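You operate a simulated robot arm through the tools that you are given. There is no shell and no other tool. Be economical: measure what you need, move in short steps, check, and stop when the job is done.

You run a simulated robot arm. Do the job below in one go: nothing can be reset, and whatever is moved stays where it is left.

TASK
Cap the pink pouch, then put sponge and measuring cap in the drawer by the rack.
Fine: shut the drawer.
Where things are to end (x, y in the base frame): yellow sponge within 6 cm of [69, 4]; measuring cap within 6 cm of [60, -6].

Only the result counts: the job must be done as asked and must still hold three seconds after the hand-in. Knocking over, shifting, dropping, spilling or breaking anything else fails it. Lids that push on must go on centred and level and be pressed home; caps that screw on are set level and turned clockwise until they are tight.

THE ROBOT
A 7-joint arm with a two-finger parallel gripper, fixed in place. Base frame: the origin is at the foot of the arm, x ahead of it, y to its left, z up. Lengths are in cm, angles in degrees, forces in N, time in s.
With the tool pointing down near the work surface it reaches from about 24 to 68 cm from the base axis. Its first joint turns from -66.0 to 66.0 degrees. Payload 2.4 kg.
Tool frame: the origin (TCP) lies between the finger pads and is the grasp point; the fingertips stand 3 cm ahead of it; z points along the fingers, y is the line along which they close. The gripper opens to 9.4 cm. The fingers are 2.8 cm wide and 1 cm thick; the gripper's body (5 by 9.6 cm) begins 5.5 cm behind the TCP.
Orientation is told as [roll, pitch, yaw] about the base's x, y, z axes, in that order, counted from this pose: with the fingers straight down and closing along the base's y, the tool's x points along the base's -x, its y along +y and its z along -z.

THE INTERFACE
- The arm moves only by the tool play_rows. Its argument "targets" is a list of rows, each a list of 7 numbers: the shift along the tool's x, y, z in units of 20 mm (1.0 is 20 mm), then the turn, a rotation vector about the tool's x, y, z in units of 6 degrees (1.0 is 6 degrees), then the opening, from 0 (shut) to 1 (fully open). In form: [[dx, dy, dz, rx, ry, rz, hand], ...]. A call has 1 to 10 rows; each row shifts and turns the commanded pose from where the row before left it, along the tool's axes as they then stand. A call with a number of a shift or a turn outside -1 to 1 is refused whole. Rows are played at 5 a second. More than 5 cm and 8.6 degrees between two rows, or a gripper value outside its range, and nothing of the call is played. Where a pose cannot be reached the arm comes as near as it can. A force on the tool above 40 N (or 10 N above the force at the start of the call, whichever is more), or a blocked arm, ends the call early, and 0.2 s more pass. Each finger travels about 15.3 cm/s and halts on what it meets, pressing with about 36 N; the grip force reading is that of the motor and also rises with nothing between the fingers. The clock runs only during rows and for 0.2 s after the last one: add rows that do not move to give the fingers time. It gives the time, the measured TCP pose, the force on the tool (base axes), the opening and the grip force at its end, in the units of the frame above (readings bear some noise), with the torque about the TCP (base axes, N m) and any sound that the robot's microphone picked up, and new pictures: "pictures" is both (left out), scene, wrist or none.
- Cameras (640 x 400 px; columns grow to the right, rows downward): "scene" is fixed at [3.85, 47.02, 146.51]; the picture's right is [-0.72, -0.69, 0.00], its down [-0.31, 0.33, -0.89] and it looks along [0.62, -0.64, -0.45] (base axes); focal length 295 px, centre (320, 200). "wrist" rides on the gripper at [7.6, 1.4, -10.3] in the tool frame; the picture's right is [-0.18, 0.98, 0.00], its down [-0.75, -0.14, -0.64] and it looks along [-0.63, -0.12, 0.77] (tool axes); focal length 243 px, centre (320, 200).
- point_at(camera, pixels): for up to 12 pixels [column, row] of the newest picture of that camera ("zoom" is the newest enlarged one), the place [x, y, z] in the base frame of the surface seen there, good to about 0.2 cm, but the place of the scene camera against the robot may be out by one fixed shift of up to 1.2 cm in any direction. It takes no simulated time.
- zoom(camera, box): a new picture of the part [left, top, right, bottom] of that camera's present view, enlarged. It takes no simulated time.
- finish_job(): hands the job in; it is judged then, once.

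Keep the steps short. Do not move on a guess: measure, check each grasp and each placing, and mend mistakes. In all there are 80 turns and 200 pictures (those below and enlarged ones count). Leave the gripper open and the arm clear of the work at the hand-in unless told otherwise, and finish with a single line.

The tools are called after "Request:" as a command line: name --pt "numbers of a row" for each row, then --argument value for the rest, lists and objects as JSON in quotes. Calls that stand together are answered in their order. play_rows: Moves the arm, as the interface text tells. Its arguments: {"type":"object","properties":{"targets":{"type":"array","items":{"type":"array","items":{"type":"number"}}},"pictures":{"type":"string","enum":["both","scene","wrist","none"]}},"required":["targets"]} The other tools are called the same way: point_at (camera, pixels) gives the place of the surface under pixels of a picture; zoom (camera, box) takes an enlarged picture of a part of a camera's view; finish_job () hands the job in.

At the start:

```text
time_s: 0.0
ee_pos: [31.01, 8.44, 129.4]
ee_rot: [0.0, 0.0, 0.0]
wrist_force: [0.0, -0.3, 0.2]
wrist_torque: [0.0, 0.0, 0.0]
grip_width: 9.4
grip_force: 0.1
```

scene: 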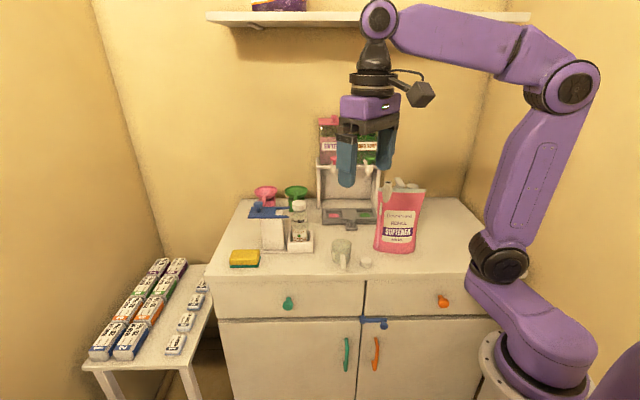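
wrist: 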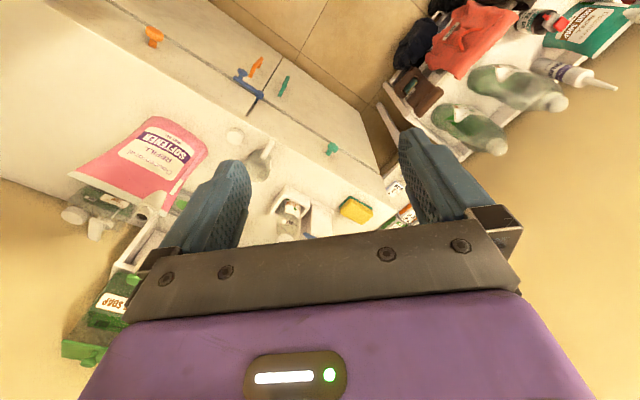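

I see a cabinet with a pink pouch, sponge, measuring cap and a small white cap; two drawers. I'll enlarge the work area to measure it.

Request:
zoom --camera "scene" --box '[210, 160, 490, 335]'

Request:
zoom --camera "scene" --box '[310, 165, 450, 280]'

```text
2.29 times, centred on (350, 248) of scene
```

zoom: 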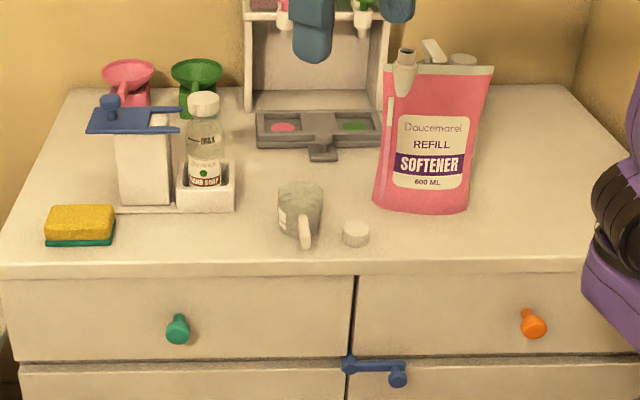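

```text
3.48 times, centred on (380, 222) of scene
```

zoom: 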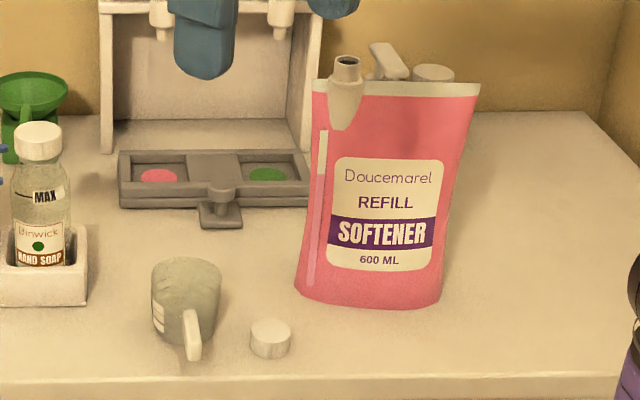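

Now I measure the places of everything.

Request:
point_at --camera "zoom" --pixels '[[347, 58], [345, 78], [345, 120], [270, 325], [270, 350], [186, 270], [192, 345], [155, 300], [430, 85], [310, 290], [435, 300], [250, 380]]'

Request:
point_at --camera "scene" --pixels '[[288, 301], [444, 300], [244, 257], [232, 262], [257, 263], [366, 295], [210, 290], [480, 285], [347, 355], [376, 353], [384, 322], [348, 217]]'

Request:
zoom --camera "wrist" --box '[40, 20, 400, 245]'

```text
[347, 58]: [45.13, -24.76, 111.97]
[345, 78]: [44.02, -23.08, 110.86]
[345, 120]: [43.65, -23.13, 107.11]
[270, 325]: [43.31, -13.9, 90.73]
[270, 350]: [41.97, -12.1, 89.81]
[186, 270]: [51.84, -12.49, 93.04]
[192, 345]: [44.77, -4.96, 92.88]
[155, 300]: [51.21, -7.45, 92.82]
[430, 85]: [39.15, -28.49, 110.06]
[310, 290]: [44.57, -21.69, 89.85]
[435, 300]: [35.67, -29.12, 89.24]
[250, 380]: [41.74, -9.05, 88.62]
```

```text
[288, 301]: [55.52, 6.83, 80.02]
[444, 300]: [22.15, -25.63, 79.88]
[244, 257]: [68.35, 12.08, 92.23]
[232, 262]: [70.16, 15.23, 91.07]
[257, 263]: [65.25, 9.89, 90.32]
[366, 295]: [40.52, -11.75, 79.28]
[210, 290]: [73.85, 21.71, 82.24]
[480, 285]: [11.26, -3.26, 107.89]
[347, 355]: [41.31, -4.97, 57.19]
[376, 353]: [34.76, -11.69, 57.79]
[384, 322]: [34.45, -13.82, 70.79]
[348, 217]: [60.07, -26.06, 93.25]
```

```text
1.78 times, centred on (220, 132) of wrist
```

zoom: 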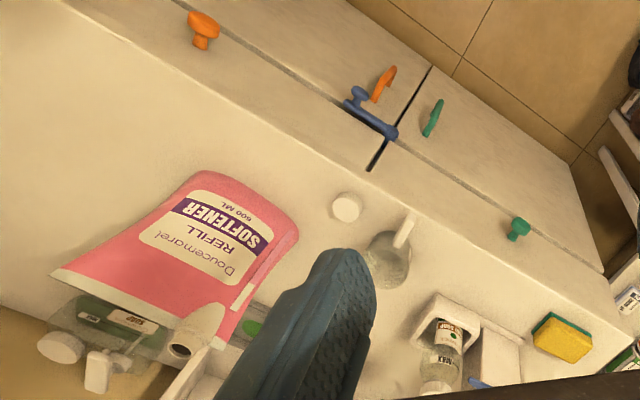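

The left (green-knob) drawer encloses the targets. I measure the same objects in the wrist picture to correct the scene camera's shift.

Request:
point_at --camera "zoom" --pixels '[[346, 207], [180, 350], [190, 335], [517, 230], [204, 28], [560, 335], [390, 255], [404, 230], [365, 105], [388, 130], [398, 150], [240, 240]]'

Request:
zoom --camera "scene" --box '[320, 280, 420, 342]'

Request:
zoom --camera "scene" --box '[360, 170, 440, 220]'

```text
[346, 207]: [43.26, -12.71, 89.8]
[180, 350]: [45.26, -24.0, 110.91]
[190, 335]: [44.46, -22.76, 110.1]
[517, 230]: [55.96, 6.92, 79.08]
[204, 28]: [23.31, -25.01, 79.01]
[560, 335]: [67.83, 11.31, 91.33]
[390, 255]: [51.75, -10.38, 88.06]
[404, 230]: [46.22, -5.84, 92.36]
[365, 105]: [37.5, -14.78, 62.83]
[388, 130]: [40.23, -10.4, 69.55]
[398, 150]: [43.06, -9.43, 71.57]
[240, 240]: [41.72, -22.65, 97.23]
```

```text
6.40 times, centred on (370, 311) of scene
```

zoom: 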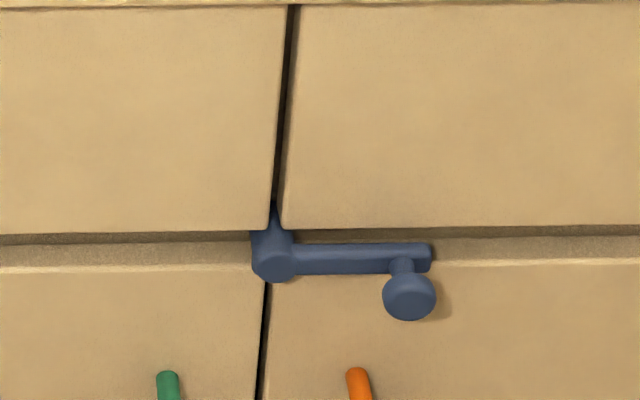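

```text
8.00 times, centred on (400, 195) of scene
```

zoom: 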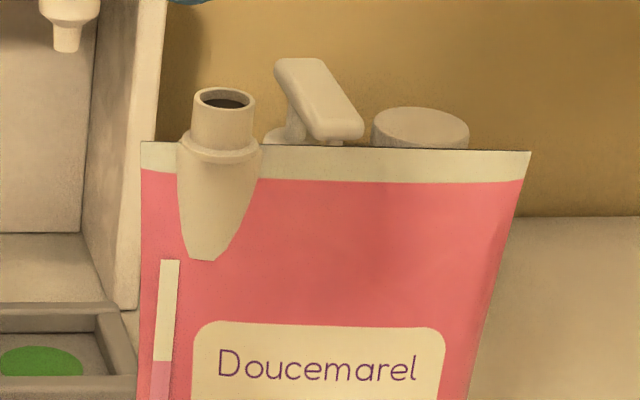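

Wrist and scene differ by about 1 cm in z; I'll trust the wrist. The cap top is at about (43.3, -12.7, 89.8), the spout mouth near (45, -24, 111). I move in free space to a nearer view.

Request:
play_rows --pt "-0.1 -1 0.5 0 0 0 1" --pt "-0.1 -1 0.5 0 0 0 1" --pt "-0.1 -1 0.5 0 0 0 1" --pt "-0.1 -1 0.5 0 0 0 1" --pt "-0.1 -1 0.5 0 0 0 1" --pt "-0.1 -1 0.5 0 0 0 1" --pt "-0.1 -1 0.5 0 0 0 1" --pt "-0.1 -1 0.5 0 0 0 1" --pt "-0.1 -1 0.5 0 0 0 1" --pt "0 -1 0.5 0 0 0 1"

```text
time_s: 2.2
ee_pos: [32.7, -11.46, 119.37]
ee_rot: [0.1, 0.1, 0.1]
wrist_force: [-0.1, 0.7, 0.4]
wrist_torque: [0.0, -0.02, -0.01]
grip_width: 9.4
grip_force: 0.1
```

scene: 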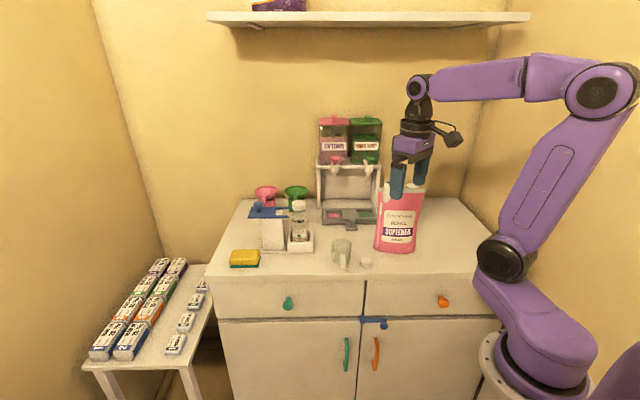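
wrist: 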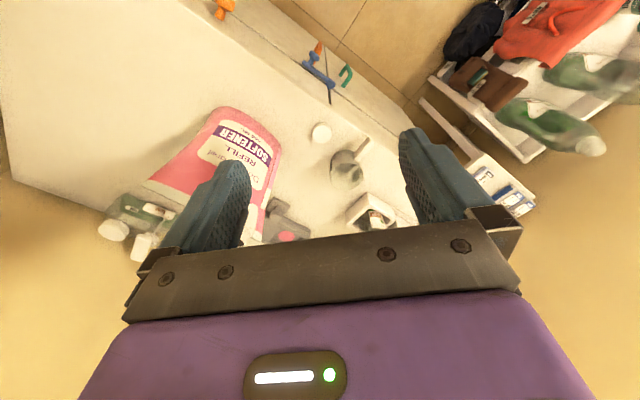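

The spout is hidden by a finger; I measure neighbours behind the pouch and the cap and cup.

Request:
point_at --camera "wrist" --pixels '[[321, 126], [321, 133], [321, 141], [330, 134], [113, 230], [143, 247], [125, 205], [345, 170], [362, 145], [367, 140], [300, 140], [335, 95]]'

Request:
zoom --camera "wrist" --box '[280, 90, 440, 190]'

Request:
zoom --camera "wrist" --box '[280, 30, 376, 90]'

```text
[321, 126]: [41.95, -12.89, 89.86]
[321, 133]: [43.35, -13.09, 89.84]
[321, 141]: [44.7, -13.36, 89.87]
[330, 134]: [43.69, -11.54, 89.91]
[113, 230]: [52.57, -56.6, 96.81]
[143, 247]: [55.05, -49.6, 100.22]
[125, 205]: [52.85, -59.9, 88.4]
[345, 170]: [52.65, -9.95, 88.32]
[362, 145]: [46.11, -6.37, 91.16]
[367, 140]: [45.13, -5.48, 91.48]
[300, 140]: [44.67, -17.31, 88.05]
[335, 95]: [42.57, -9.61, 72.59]
```

```text
4.00 times, centred on (360, 140) of wrist
```

zoom: 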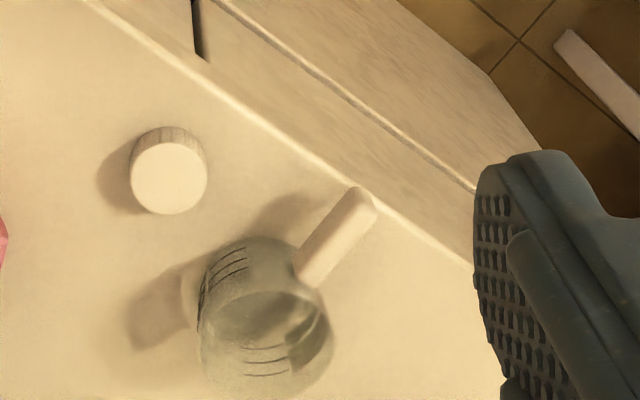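

```text
6.67 times, centred on (328, 60) of wrist
```

zoom: 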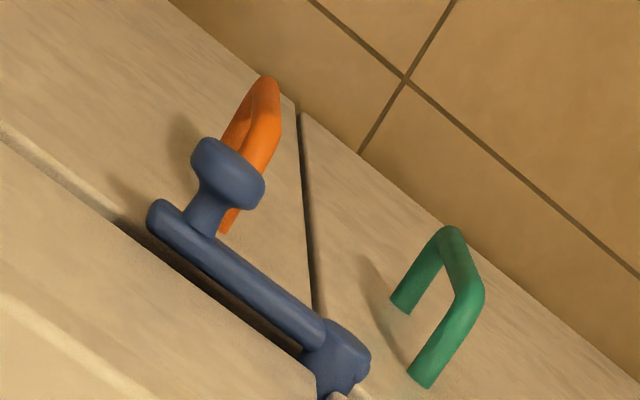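

The cap is at centre (43.3, -13.1), 3 cm across, 1.85 cm high, with a ribbed side (screw type). I descend to above it, fingertips staying over the cup's height.

Request:
play_rows --pt "-0.53 -0.08 1 0 0 0 1" --pt "-0.53 -0.08 1 0 0 0 1" --pt "-0.53 -0.08 1 0 0 0 1" --pt "-0.53 -0.08 1 0 0 0 1" --pt "-0.53 -0.08 1 0 0 0 1" --pt "-0.53 -0.08 1 0 0 0 1" --pt "-0.53 -0.08 1 0 0 0 1" --pt "-0.53 -0.08 1 0 0 0 1" --pt "-0.53 -0.08 1 0 0 0 1" --pt "-0.53 -0.08 1 0 0 0 0.8" --pictures "none"

Request:
play_rows --pt "0 0 0 0 0 -1 0.7" --pt "0 0 0 0 0 -1 0.7" --pt "0 0 0 0 0 -1 0.7" --pt "0 0 0 0 0 -1 0.7" --pt "0 0 0 0 0 -1 0.7" --pt "0 0 0 0 0 -1 0.7" --pt "0 0 0 0 0 -1 0.7" --pt "0 0 0 0 0 -1 0.7" --pt "0 0 0 0 0 -1 0.7" --pt "0 0 0 0 0 -1 0.7"

```text
time_s: 4.4
ee_pos: [43.4, -13.03, 99.22]
ee_rot: [0.1, 0.1, 0.1]
wrist_force: [0.0, 0.7, 0.3]
wrist_torque: [-0.02, 0.02, 0.02]
grip_width: 7.54
grip_force: 0.1
```

```text
time_s: 6.6
ee_pos: [43.39, -12.98, 99.46]
ee_rot: [0.0, 0.0, 60.2]
wrist_force: [0.8, -0.5, 0.6]
wrist_torque: [0.02, -0.03, 0.01]
grip_width: 6.59
grip_force: 0.0
```

scene: 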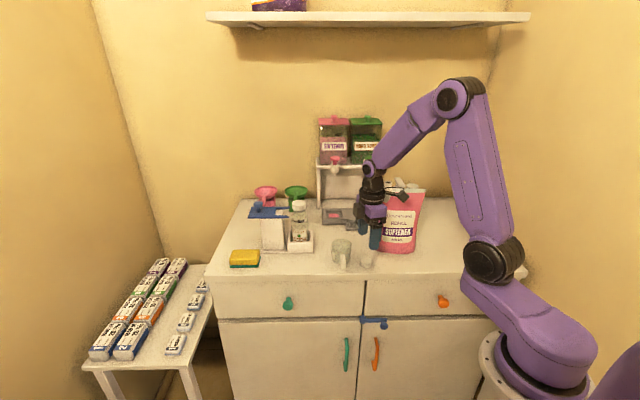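
wrist: 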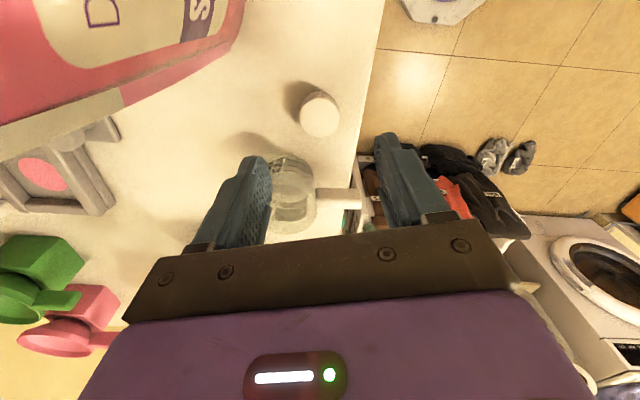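

At this yaw the gripper body would come within millimetres of the pouch when lowered. I raise 6 cm and turn to yaw -45 so the body's narrow side faces the pouch.

Request:
play_rows --pt "0 0 -1 0 0 0 0.7" --pt "0 0 -1 0 0 0 0.7" --pt "0 0 -1 0 0 0 0.7" --pt "0 0 0 0 0 1 0.7" --pt "0 0 0 0 0 1 0.7" --pt "0 0 0 0 0 1 0.7" --pt "0 0 0 0 0 1 0.7" --pt "0 0 0 0 0 1 0.7" --pt "0 0 0 0 0 1 0.7" --pt "0 0 0 0 0 1 0.7" --pictures "none"

Request:
play_rows --pt "0 0 0 0 0 1 0.7" --pt "0 0 0 0 0 1 0.7" --pt "0 0 0 0 0 1 0.7" --pt "0 0 0 0 0 1 0.7" --pt "0 0 0 0 0 1 0.7" --pt "0 0 0 0 0 1 0.7" --pt "0 0 0 0 0 1 0.7" --pt "0 0 0 0 0 1 0.7" --pt "0 0 0 0 0 1 0.7" --pt "0 0 0 0 0 0.5 0.7"

```text
time_s: 8.8
ee_pos: [43.37, -13.08, 105.4]
ee_rot: [-0.1, 0.0, 17.8]
wrist_force: [0.1, -0.5, 0.2]
wrist_torque: [-0.02, 0.0, 0.05]
grip_width: 6.56
grip_force: 0.1
```

```text
time_s: 11.0
ee_pos: [43.34, -13.1, 105.27]
ee_rot: [0.1, 0.0, -39.0]
wrist_force: [-0.8, 0.5, -0.4]
wrist_torque: [0.01, 0.01, 0.01]
grip_width: 6.56
grip_force: 0.1
```

scene: 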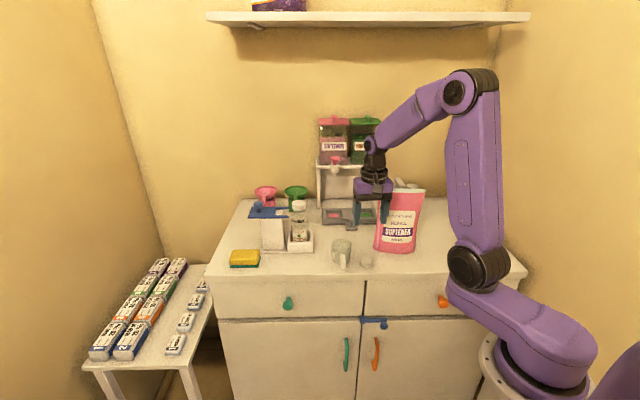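
wrist: 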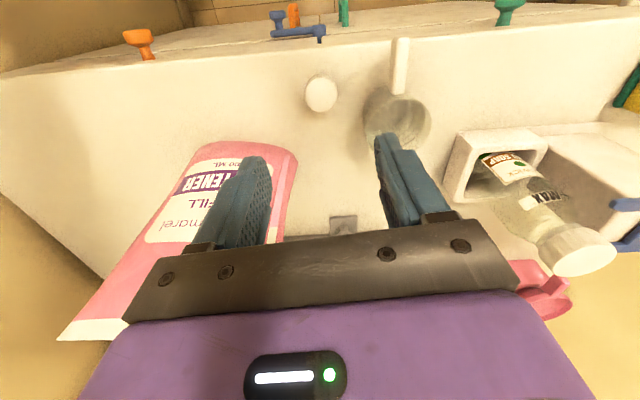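

Clear view: the cap sits at (321, 93), cup at (396, 120). I re-measure the cap.

Request:
point_at --camera "wrist" --pixels '[[320, 76], [321, 94], [308, 92], [335, 92], [321, 110], [396, 110], [396, 95], [370, 115], [429, 115], [400, 45], [315, 130]]'

Request:
zoom --camera "wrist" --box '[256, 0, 416, 100]'

```text
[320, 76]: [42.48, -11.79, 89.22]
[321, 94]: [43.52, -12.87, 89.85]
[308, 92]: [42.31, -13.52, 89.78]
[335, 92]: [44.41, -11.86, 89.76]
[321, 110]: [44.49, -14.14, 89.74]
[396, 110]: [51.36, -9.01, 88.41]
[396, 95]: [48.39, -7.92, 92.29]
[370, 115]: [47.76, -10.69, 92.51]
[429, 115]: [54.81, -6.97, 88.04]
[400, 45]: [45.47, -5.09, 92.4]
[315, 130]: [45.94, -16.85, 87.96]
```

```text
4.00 times, centred on (336, 50) of wrist
```

zoom: 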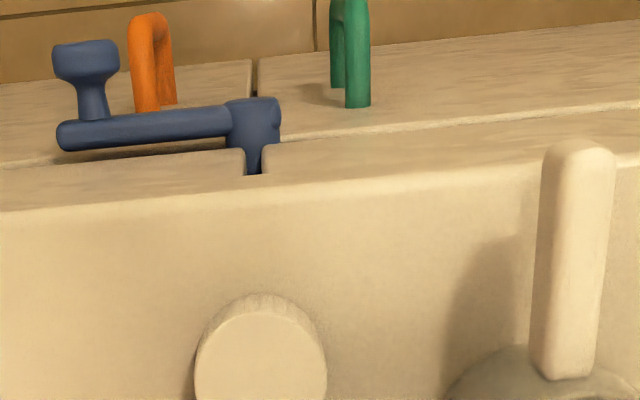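

Cap centre (43.45, -12.95). I narrow the opening to 4.4 cm to clear the cup and descend to TCP z ≈ 91.7.

Request:
play_rows --pt "0 0 0 0 0 0 0.47" --pt "0 0.05 1 0 0 0 0.47" --pt "0 0.05 1 0 0 0 0.47" --pt "0 0 1 0 0 0 0.47" --pt "0 0 1 0 0 0 0.47" --pt "0 0 1 0 0 0 0.47" --pt "0 0 0 0 0 0 0.47" --pictures "wrist"

```text
time_s: 12.6
ee_pos: [43.45, -12.99, 95.19]
ee_rot: [0.0, 0.0, -38.9]
wrist_force: [0.3, -0.5, 0.8]
wrist_torque: [0.02, 0.0, -0.03]
grip_width: 4.4
grip_force: 0.0
```

wrist: 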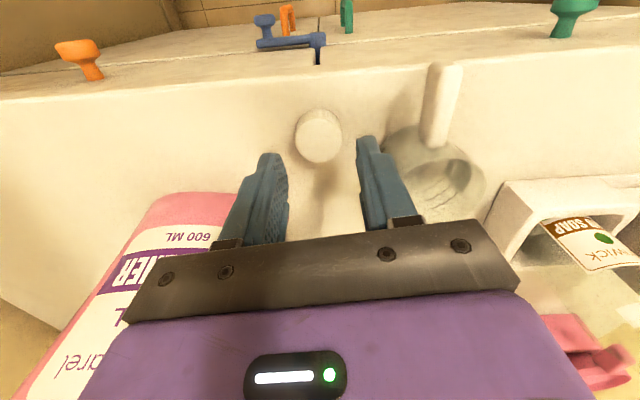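

The fingers straddle the line to the cap with clearance. I descend the last 3.5 cm and close.

Request:
play_rows --pt "0 0 0.9 0 0 0 0.47" --pt "0 0 0.85 0 0 0 0.47" --pt "0 0 0 0 0 0 0.47" --pt "0 0 0 0 0 0 0.2" --pt "0 0 0 0 0 0 0.2" --pt "0 0 0 0 0 0 0.2" --pictures "wrist"

```text
time_s: 14.0
ee_pos: [43.39, -12.99, 91.75]
ee_rot: [0.0, -0.1, -39.0]
wrist_force: [0.0, 0.1, -0.3]
wrist_torque: [0.02, -0.03, 0.0]
grip_width: 3.2
grip_force: 36.4
```

wrist: 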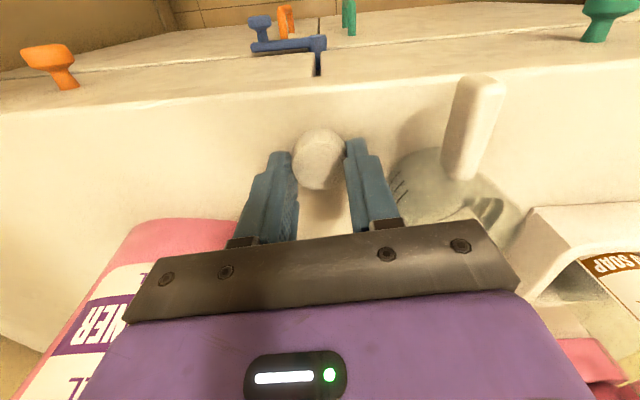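

Held at 3.2 cm with 36 N. I lift straight up.

Request:
play_rows --pt "0 0 -0.5 0 0 0 0.2" --pt "0 0 -1 0 0 0 0.2" --pt "0 0 -1 0 0 0 0.2" --pt "0 0 -1 0 0 0 0.2" --pt "0 0 -1 0 0 0 0.2" --pt "0 0 -1 0 0 0 0.2" --pt "0 0 -1 0 0 0 0.2" --pt "0 0 -1 0 0 0 0.2" --pt "0 0 -1 0 0 0 0.2" --pt "0 0 -1 0 0 0 0.2" --pictures "none"

Request:
play_rows --pt "0 0 -1 0 0 0 0.2" --pt "0 0 -1 0 0 0 0.2" --pt "0 0 -1 0 0 0 0.2" --pt "0 0 -1 0 0 0 0.2" --pt "0 0 -1 0 0 0 0.2" --pt "0 0 -0.5 0 0 0 0.2" --pt "0 0 0 0 0 0 0.2"

```text
time_s: 16.2
ee_pos: [43.49, -13.04, 110.85]
ee_rot: [0.0, 0.2, -39.0]
wrist_force: [0.1, -0.5, 0.1]
wrist_torque: [-0.01, 0.02, -0.01]
grip_width: 3.2
grip_force: 35.8
```

```text
time_s: 17.8
ee_pos: [43.68, -13.03, 121.98]
ee_rot: [0.0, 0.0, -39.0]
wrist_force: [0.1, -0.6, -0.4]
wrist_torque: [-0.03, -0.01, 0.01]
grip_width: 3.19
grip_force: 35.9
```

scene: 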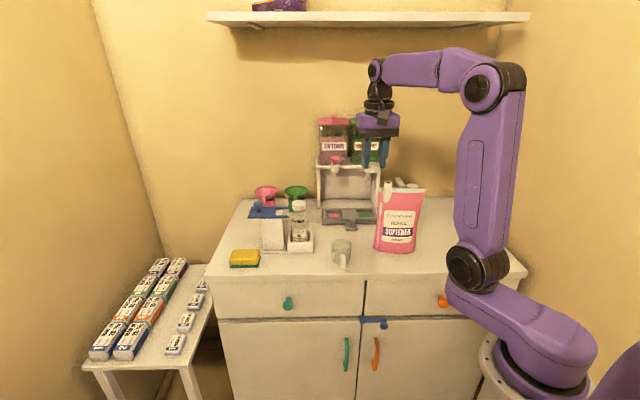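
wrist: 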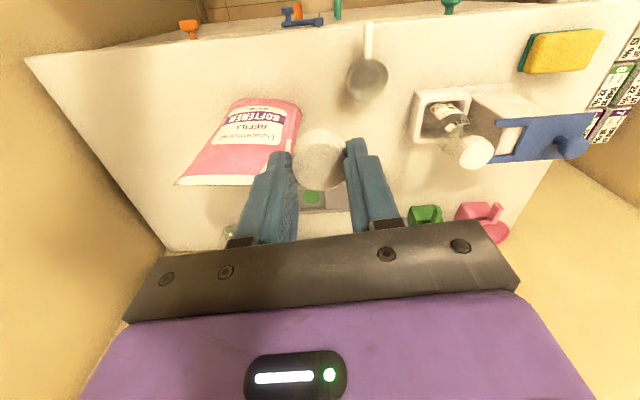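

Cap held level. I turn counter-clockwise (yaw +) to gain room for later clockwise screwing.

Request:
play_rows --pt "0 0 0 0 0 -1 0.2" --pt "0 0 0 0 0 -1 0.2" --pt "0 0 0 0 0 -1 0.2" --pt "0 0 0 0 0 -1 0.2" --pt "0 0 0 0 0 -1 0.2" --pt "0 0 0 0 0 -1 0.2" --pt "0 0 0 0 0 -1 0.2" --pt "0 0 0 0 0 -1 0.2" --pt "0 0 0 0 0 -1 0.2" --pt "0 0 0 0 0 -1 0.2" --pictures "none"

Request:
play_rows --pt "0 0 0 0 0 -1 0.2" --pt "0 0 0 0 0 -1 0.2" --pt "0 0 0 0 0 -1 0.2" --pt "0 0 0 0 0 -1 0.2" --pt "0 0 0 0 0 -1 0.2" --pt "0 0 0 0 0 -1 0.2" --pt "0 0 0 0 0 -1 0.2" --pt "0 0 0 0 0 -1 0.2" --pt "0 0 0 0 0 -1 0.2" --pt "0 0 0 0 0 0 0.2"

```text
time_s: 20.0
ee_pos: [43.63, -13.01, 121.82]
ee_rot: [0.0, 0.0, 21.0]
wrist_force: [-0.2, -0.1, -0.1]
wrist_torque: [-0.03, 0.0, 0.04]
grip_width: 3.24
grip_force: 36.1
```

```text
time_s: 22.2
ee_pos: [43.64, -12.85, 121.82]
ee_rot: [0.0, 0.0, 75.1]
wrist_force: [-0.3, -0.5, -0.1]
wrist_torque: [0.03, -0.01, -0.03]
grip_width: 3.19
grip_force: 36.2
```

scene: 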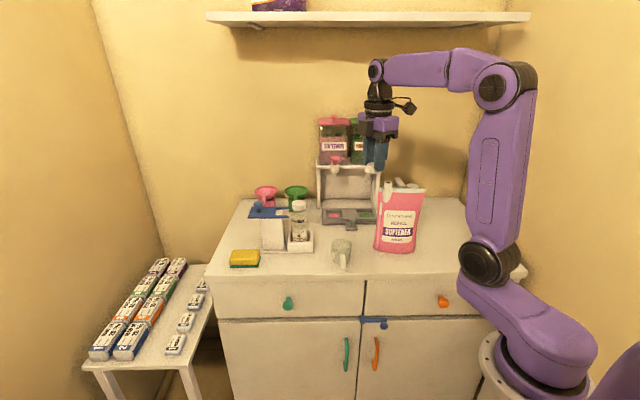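
wrist: 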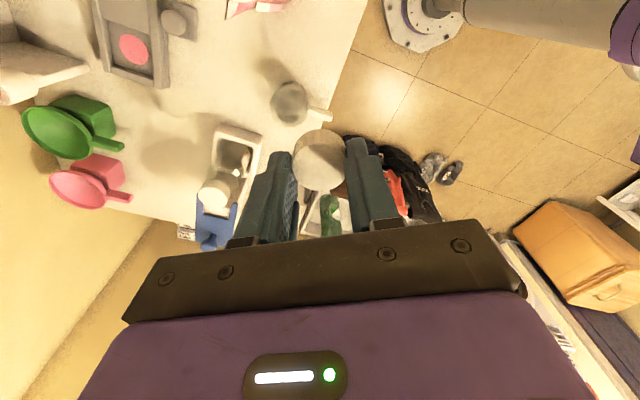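

I move over the spout's estimated place, keeping about 7 cm above it.

Request:
play_rows --pt "0.99 -0.43 0 0 0 0 0.2" --pt "0.99 -0.43 0 0 0 0 0.2" --pt "0.99 -0.43 0 0 0 0 0.2" --pt "0.99 -0.43 0 0 0 0 0.2" --pt "0.99 -0.43 0 0 0 0 0.2" --pt "0 0 0 0 0 0 0.2" --pt "0 0 0 0 0 0 0.2"

```text
time_s: 23.8
ee_pos: [45.01, -23.53, 121.87]
ee_rot: [0.0, 0.0, 75.0]
wrist_force: [-0.3, 0.0, 1.4]
wrist_torque: [-0.03, -0.02, -0.03]
grip_width: 3.23
grip_force: 36.0
```

scene: 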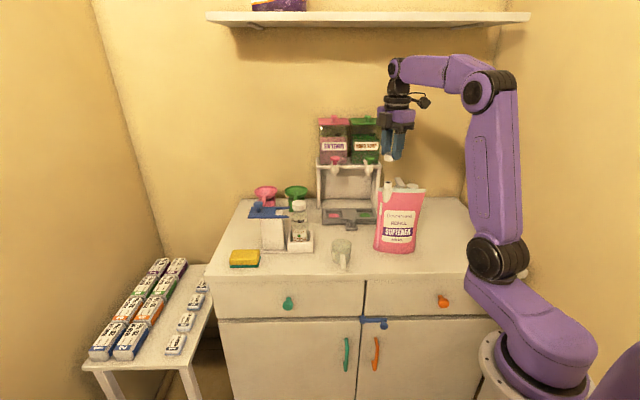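
wrist: 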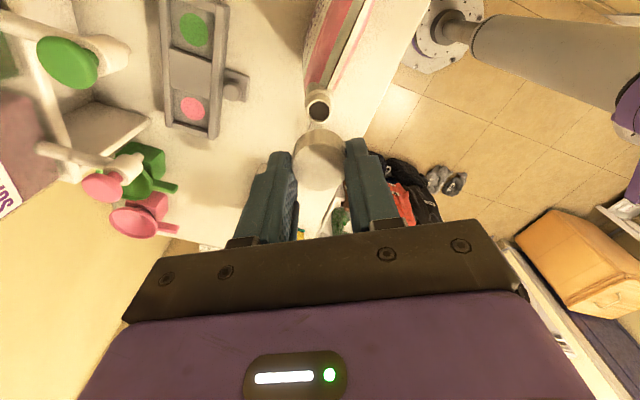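

Spout mouth is visible at about (318, 110). I enlarge it.

Request:
zoom --camera "wrist" --box '[270, 70, 366, 130]'

Request:
zoom --camera "wrist" --box '[256, 80, 384, 200]'

```text
6.67 times, centred on (318, 100) of wrist
```

zoom: 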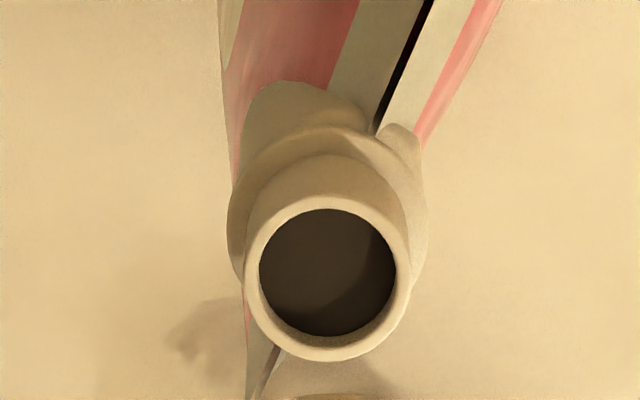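

```text
3.33 times, centred on (320, 140) of wrist
```

zoom: 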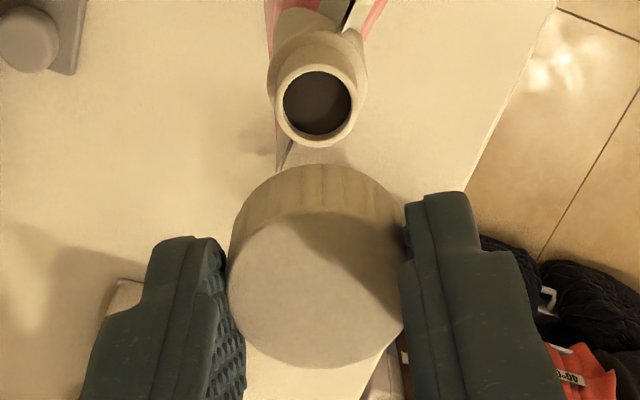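

Request:
point_at --camera "zoom" --pixels '[[279, 103], [355, 103], [318, 67], [318, 142], [291, 76], [345, 132], [317, 290], [317, 216], [315, 358], [238, 285], [398, 285], [317, 185]]'

```text
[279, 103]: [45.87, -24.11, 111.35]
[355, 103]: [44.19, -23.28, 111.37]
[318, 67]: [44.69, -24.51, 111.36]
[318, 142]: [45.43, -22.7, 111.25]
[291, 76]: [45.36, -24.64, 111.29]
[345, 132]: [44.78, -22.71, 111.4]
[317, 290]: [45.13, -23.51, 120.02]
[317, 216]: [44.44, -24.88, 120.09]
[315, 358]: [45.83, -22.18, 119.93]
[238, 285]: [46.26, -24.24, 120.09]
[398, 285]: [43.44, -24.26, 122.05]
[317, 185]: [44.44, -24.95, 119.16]
```

The spout rim is level, centre (45.05, -23.66), top z 111.3; cap top centre (45.13, -23.53), bottom about 118.15. I correct by 1.5 mm and descend 6 cm to just above the rim.

Request:
play_rows --pt "0.07 0.02 0.6 0 0 0 0.2" --pt "0 0 0.8 0 0 0 0.2" --pt "0 0 0.8 0 0 0 0.2" --pt "0 0 0.6 0 0 0 0.2" --pt "0 0 0 0 0 0 0.2" --pt "0 0 0 0 0 0 0.2"

```text
time_s: 25.2
ee_pos: [44.99, -23.59, 116.25]
ee_rot: [0.0, 0.0, 74.9]
wrist_force: [0.6, 1.1, 0.3]
wrist_torque: [0.01, -0.01, -0.02]
grip_width: 3.2
grip_force: 35.4
```

scene: 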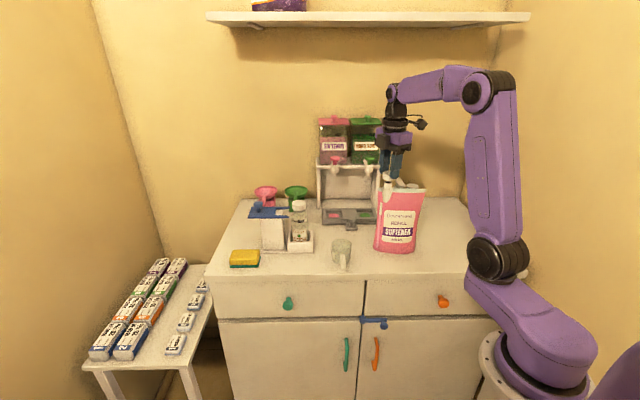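
wrist: 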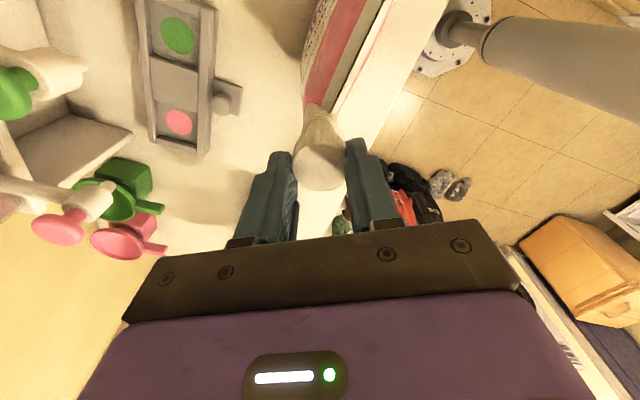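

Cap bottom is now about 1.2 cm above the rim. I check alignment in both views.

Request:
zoom --camera "scene" --box '[360, 165, 424, 205]'

Request:
zoom --camera "wrist" --box '[272, 90, 368, 200]'

Request:
point_at --camera "zoom" --pixels '[[320, 120], [317, 270], [317, 190], [317, 345]]'

```text
10.00 times, centred on (392, 185) of scene
```

zoom: 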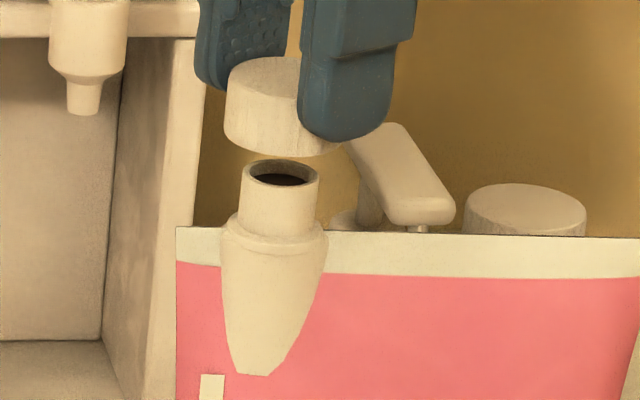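

```text
3.64 times, centred on (320, 145) of wrist
```

zoom: 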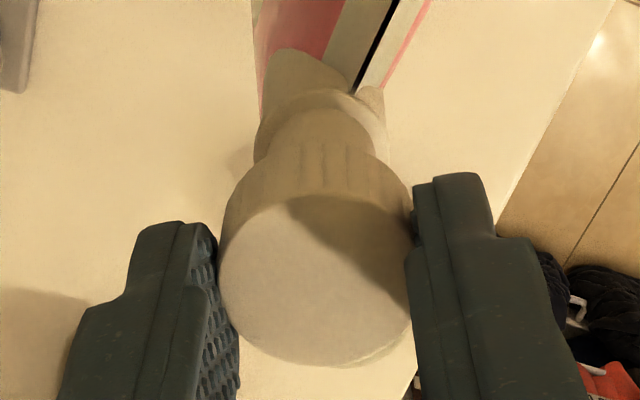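

```text
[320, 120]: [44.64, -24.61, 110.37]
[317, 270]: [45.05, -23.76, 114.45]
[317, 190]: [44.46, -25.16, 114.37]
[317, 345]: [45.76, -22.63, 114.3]
```

Aligned. I descend slowly, 2 mm a row, watching force.

Request:
play_rows --pt "0 0 0.1 0 0 0 0.2" --pt "0 0 0.1 0 0 0 0.2" --pt "0 0 0.1 0 0 0 0.2" --pt "0 0 0.1 0 0 0 0.2" --pt "0 0 0.1 0 0 0 0.2" --pt "0 0 0.05 0 0 0 0.2" --pt "0 0 0.05 0 0 0 0.2" --pt "0 0 0 0 0 0 0.2"

```text
time_s: 27.0
ee_pos: [45.07, -23.83, 115.16]
ee_rot: [0.0, 0.0, 75.0]
wrist_force: [0.7, -0.1, -0.2]
wrist_torque: [0.01, -0.01, 0.01]
grip_width: 3.19
grip_force: 35.8
```

scene: 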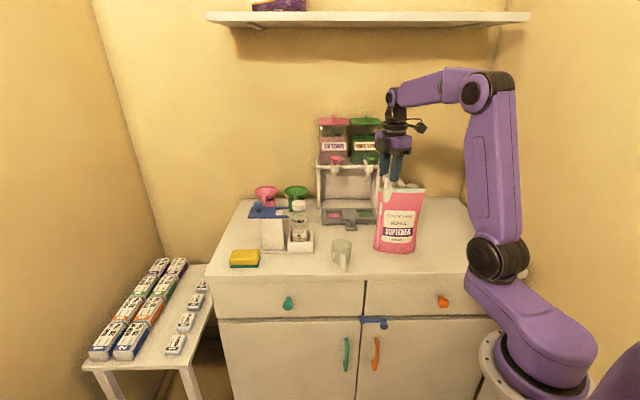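
wrist: 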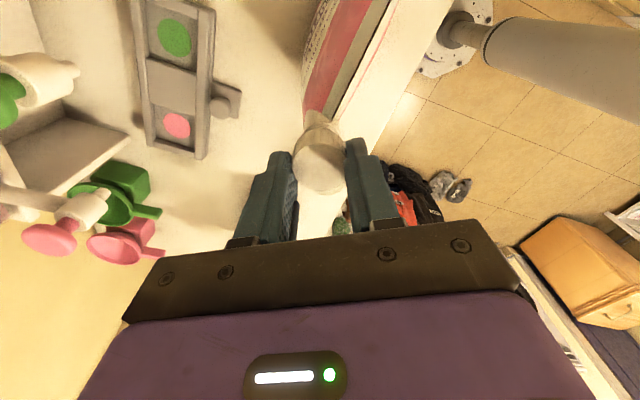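

No contact yet (cap bottom about at the rim). I go on down in small steps.

Request:
play_rows --pt "0 0 0.1 0 0 0 0.2" --pt "0 0 0.1 0 0 0 0.2" --pt "0 0 0.1 0 0 0 0.2" --pt "0 0 0 0 0 0 0.2" --pictures "scene"

Request:
zoom --camera "scene" --box '[360, 165, 424, 205]'

```text
time_s: 28.0
ee_pos: [45.05, -23.76, 114.5]
ee_rot: [0.1, -0.1, 75.1]
wrist_force: [-0.3, 0.5, -1.2]
wrist_torque: [-0.01, 0.05, -0.04]
grip_width: 3.17
grip_force: 36.0
```

scene: 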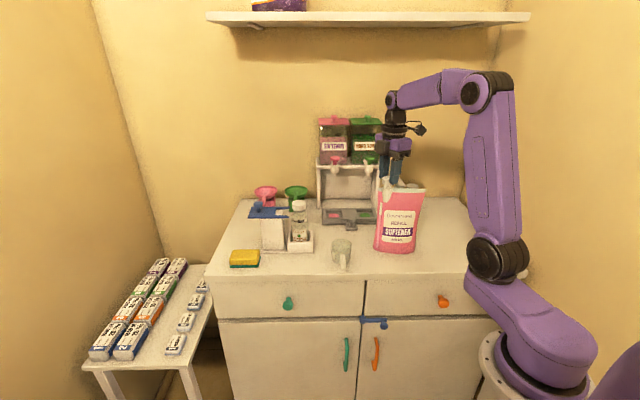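

```text
10.00 times, centred on (392, 185) of scene
```

zoom: 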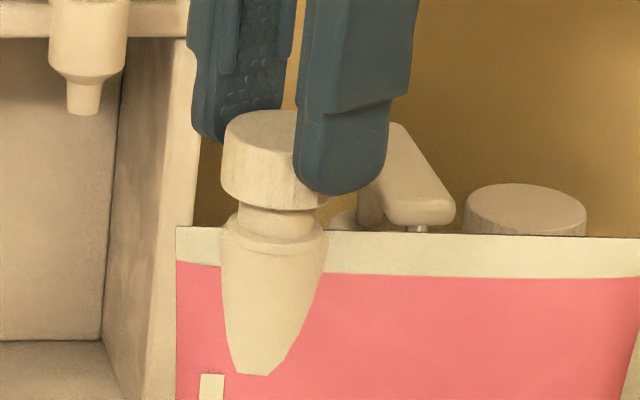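

The cap is entering over the neck, centred. A bit further.

Request:
play_rows --pt "0 0 0.1 0 0 0 0.2" --pt "0 0 0.1 0 0 0 0.2" --pt "0 0 0.1 0 0 0 0.2" --pt "0 0 0 0 0 0 0.2" --pictures "scene"

Request:
zoom --camera "scene" --box '[360, 165, 424, 205]'

```text
time_s: 29.0
ee_pos: [45.08, -23.76, 113.94]
ee_rot: [-0.1, 0.1, 75.0]
wrist_force: [-0.6, 0.7, 7.8]
wrist_torque: [0.08, 0.1, 0.02]
grip_width: 3.2
grip_force: 36.5
```

scene: 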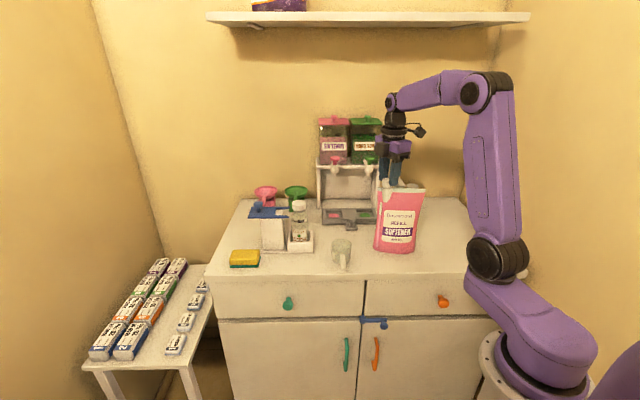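

```text
10.00 times, centred on (392, 185) of scene
```

zoom: 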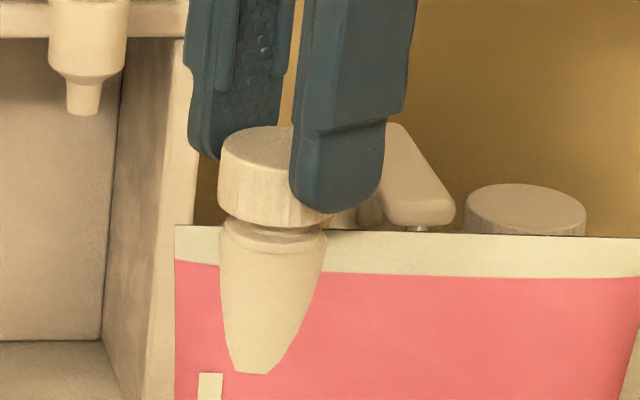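

Contact at 7.8 N with the cap nearly at the collar. I turn clockwise (+rz) and watch torque and z.

Request:
play_rows --pt "0 0 0.005 0 0 1 0.2" --pt "0 0 0.005 0 0 1 0.2" --pt "0 0 0.005 0 0 1 0.2" --pt "0 0 0.005 0 0 1 0.2" --pt "0 0 0.005 0 0 1 0.2" --pt "0 0 0.005 0 0 1 0.2" --pictures "scene"

Request:
zoom --camera "scene" --box '[350, 165, 446, 255]'

```text
time_s: 30.4
ee_pos: [45.0, -23.72, 113.9]
ee_rot: [0.0, 0.0, 38.9]
wrist_force: [0.3, -0.1, 9.0]
wrist_torque: [0.01, -0.06, -0.02]
grip_width: 3.2
grip_force: 35.8
```

scene: 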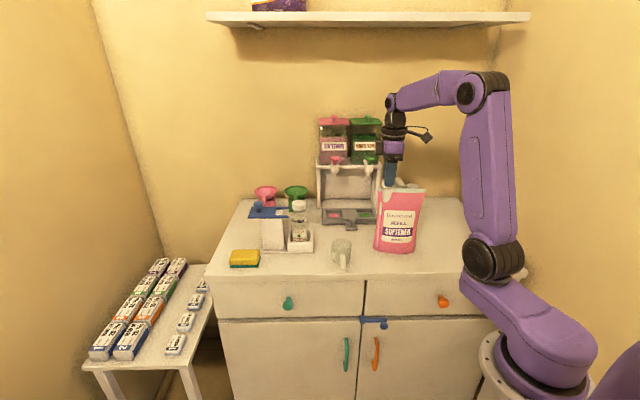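

```text
4.44 times, centred on (398, 210) of scene
```

zoom: 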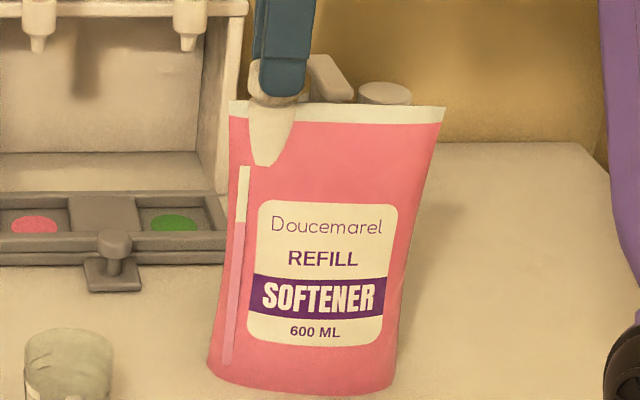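

Torque is nil; pouch still. I keep turning clockwise.

Request:
play_rows --pt "0 0 0.005 0 0 1 0.2" --pt "0 0 0.005 0 0 1 0.2" --pt "0 0 0.005 0 0 1 0.2" --pt "0 0 0.005 0 0 1 0.2" --pt "0 0 0.005 0 0 1 0.2" --pt "0 0 0.005 0 0 1 0.2" --pt "0 0 0.005 0 0 1 0.2" --pt "0 0 0.005 0 0 1 0.2" --pt "0 0 0.005 0 0 1 0.2" --pt "0 0 0.005 0 0 1 0.2" --pictures "scene"

Request:
zoom --camera "scene" --box '[360, 165, 424, 205]'

```text
time_s: 32.6
ee_pos: [45.06, -23.73, 113.72]
ee_rot: [0.1, 0.0, -21.0]
wrist_force: [1.3, 3.0, 11.9]
wrist_torque: [0.11, -0.06, -0.07]
grip_width: 3.21
grip_force: 35.3
```

scene: 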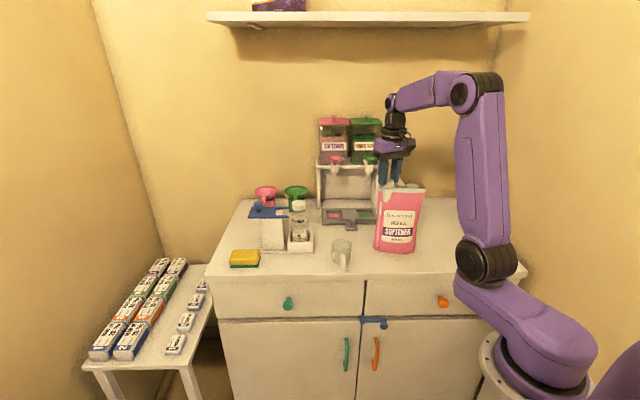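

```text
10.00 times, centred on (392, 185) of scene
```

zoom: 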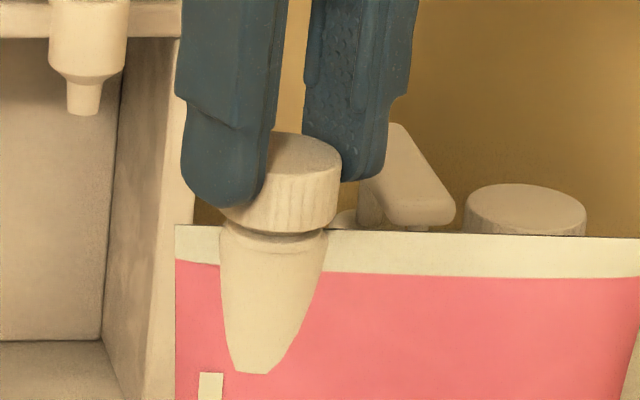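

z has sunk about 2 mm; the cap seems to thread on. I keep turning.

Request:
play_rows --pt "0 0 0.003 0 0 1 0.2" --pt "0 0 0.003 0 0 1 0.2" --pt "0 0 0.003 0 0 1 0.2" --pt "0 0 0.003 0 0 1 0.2" --pt "0 0 0.003 0 0 1 0.2" --pt "0 0 0.003 0 0 1 0.2" --pt "0 0 0.003 0 0 1 0.2" --pt "0 0 0.003 0 0 1 0.2" --pt "0 0 0 0 0 0 0.2" --pictures "scene"

Request:
zoom --camera "scene" --box '[360, 165, 424, 205]'

```text
time_s: 34.6
ee_pos: [44.99, -23.86, 113.68]
ee_rot: [-0.1, 0.0, -69.0]
wrist_force: [6.0, 5.3, 14.8]
wrist_torque: [0.18, -0.17, -0.05]
grip_width: 3.2
grip_force: 36.2
```

scene: 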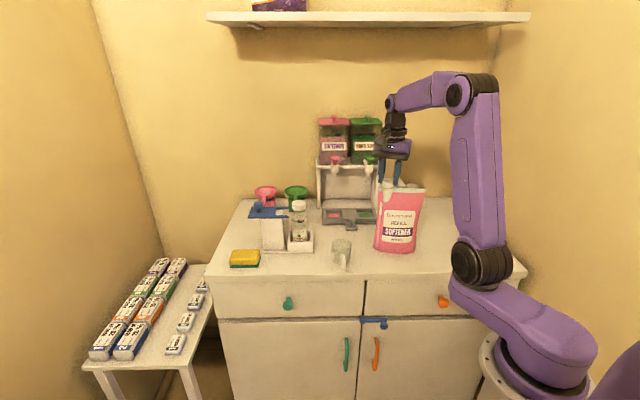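

```text
10.00 times, centred on (392, 185) of scene
```

zoom: 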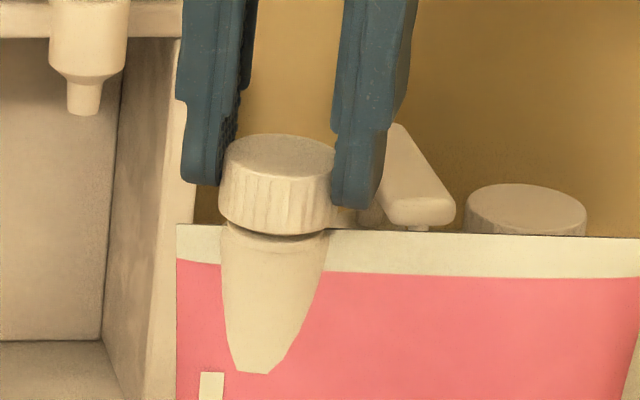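

Lateral force has grown to 8 N, so I ease the tool 0.8 mm that way and continue turning.

Request:
play_rows --pt "0.017 0.04 0 0 0 0 0.2" --pt "0 0 0.003 0 0 1 0.2" --pt "0 0 0.003 0 0 1 0.2" --pt "0 0 0.003 0 0 1 0.2" --pt "0 0 0.003 0 0 1 0.2" --pt "0 0 0.003 0 0 1 0.2" --pt "0 0 0 0 0 0 0.2" --pictures "scene"

Request:
zoom --camera "scene" --box '[350, 165, 446, 255]'

```text
time_s: 36.2
ee_pos: [45.11, -23.67, 113.6]
ee_rot: [0.1, 0.0, -99.0]
wrist_force: [3.0, 0.4, 12.0]
wrist_torque: [-0.16, -0.09, 0.02]
grip_width: 3.2
grip_force: 36.3
```

scene: 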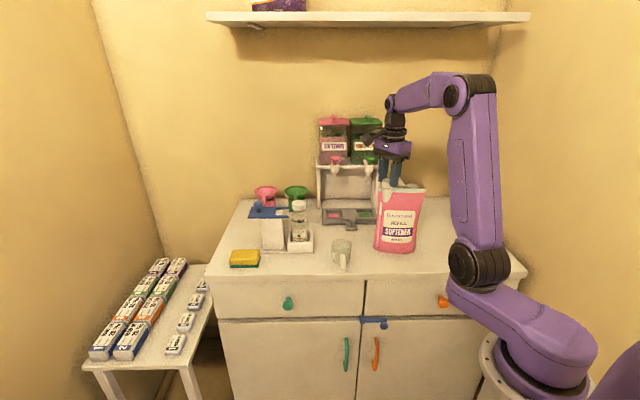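

```text
4.44 times, centred on (398, 210) of scene
```

zoom: 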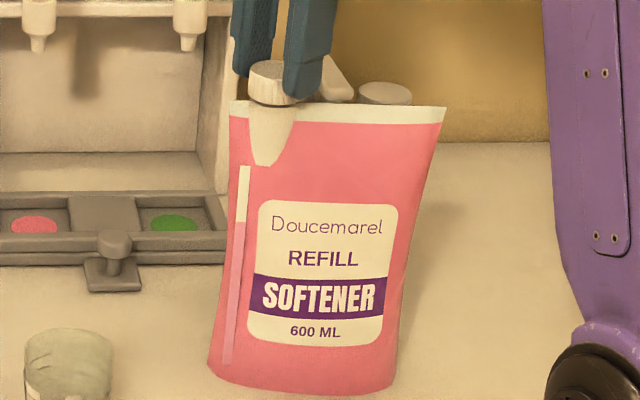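

Pouch unmoved, cap continues to sink. I turn a little further and view the wrist for clearance.

Request:
play_rows --pt "0 0 0.003 0 0 1 0.2" --pt "0 0 0.003 0 0 1 0.2" --pt "0 0 0.003 0 0 1 0.2" --pt "0 0 0.003 0 0 1 0.2" --pt "0 0 0 0 0 0 0.2"

Request:
zoom --camera "scene" --box '[360, 165, 424, 205]'

```text
time_s: 37.4
ee_pos: [45.24, -23.63, 113.62]
ee_rot: [-0.1, 0.0, -123.0]
wrist_force: [1.1, 1.1, 13.7]
wrist_torque: [0.02, 0.07, 0.27]
grip_width: 3.22
grip_force: 35.8
```

scene: 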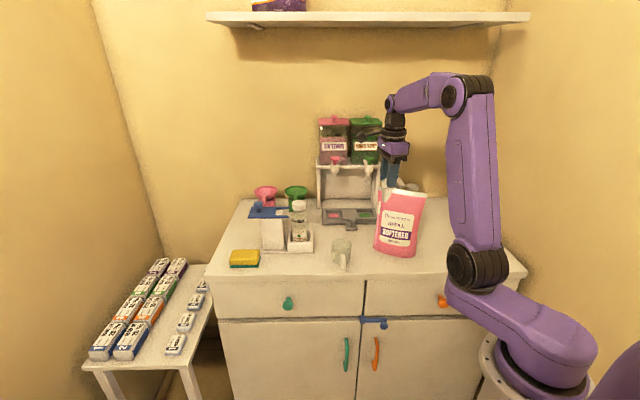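
wrist: 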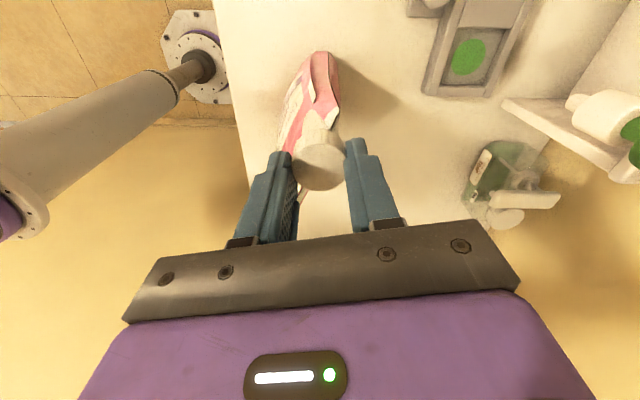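

```text
10.00 times, centred on (392, 185) of scene
```

zoom: 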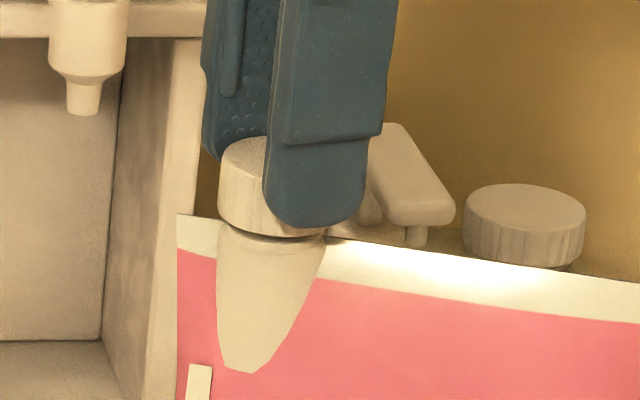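

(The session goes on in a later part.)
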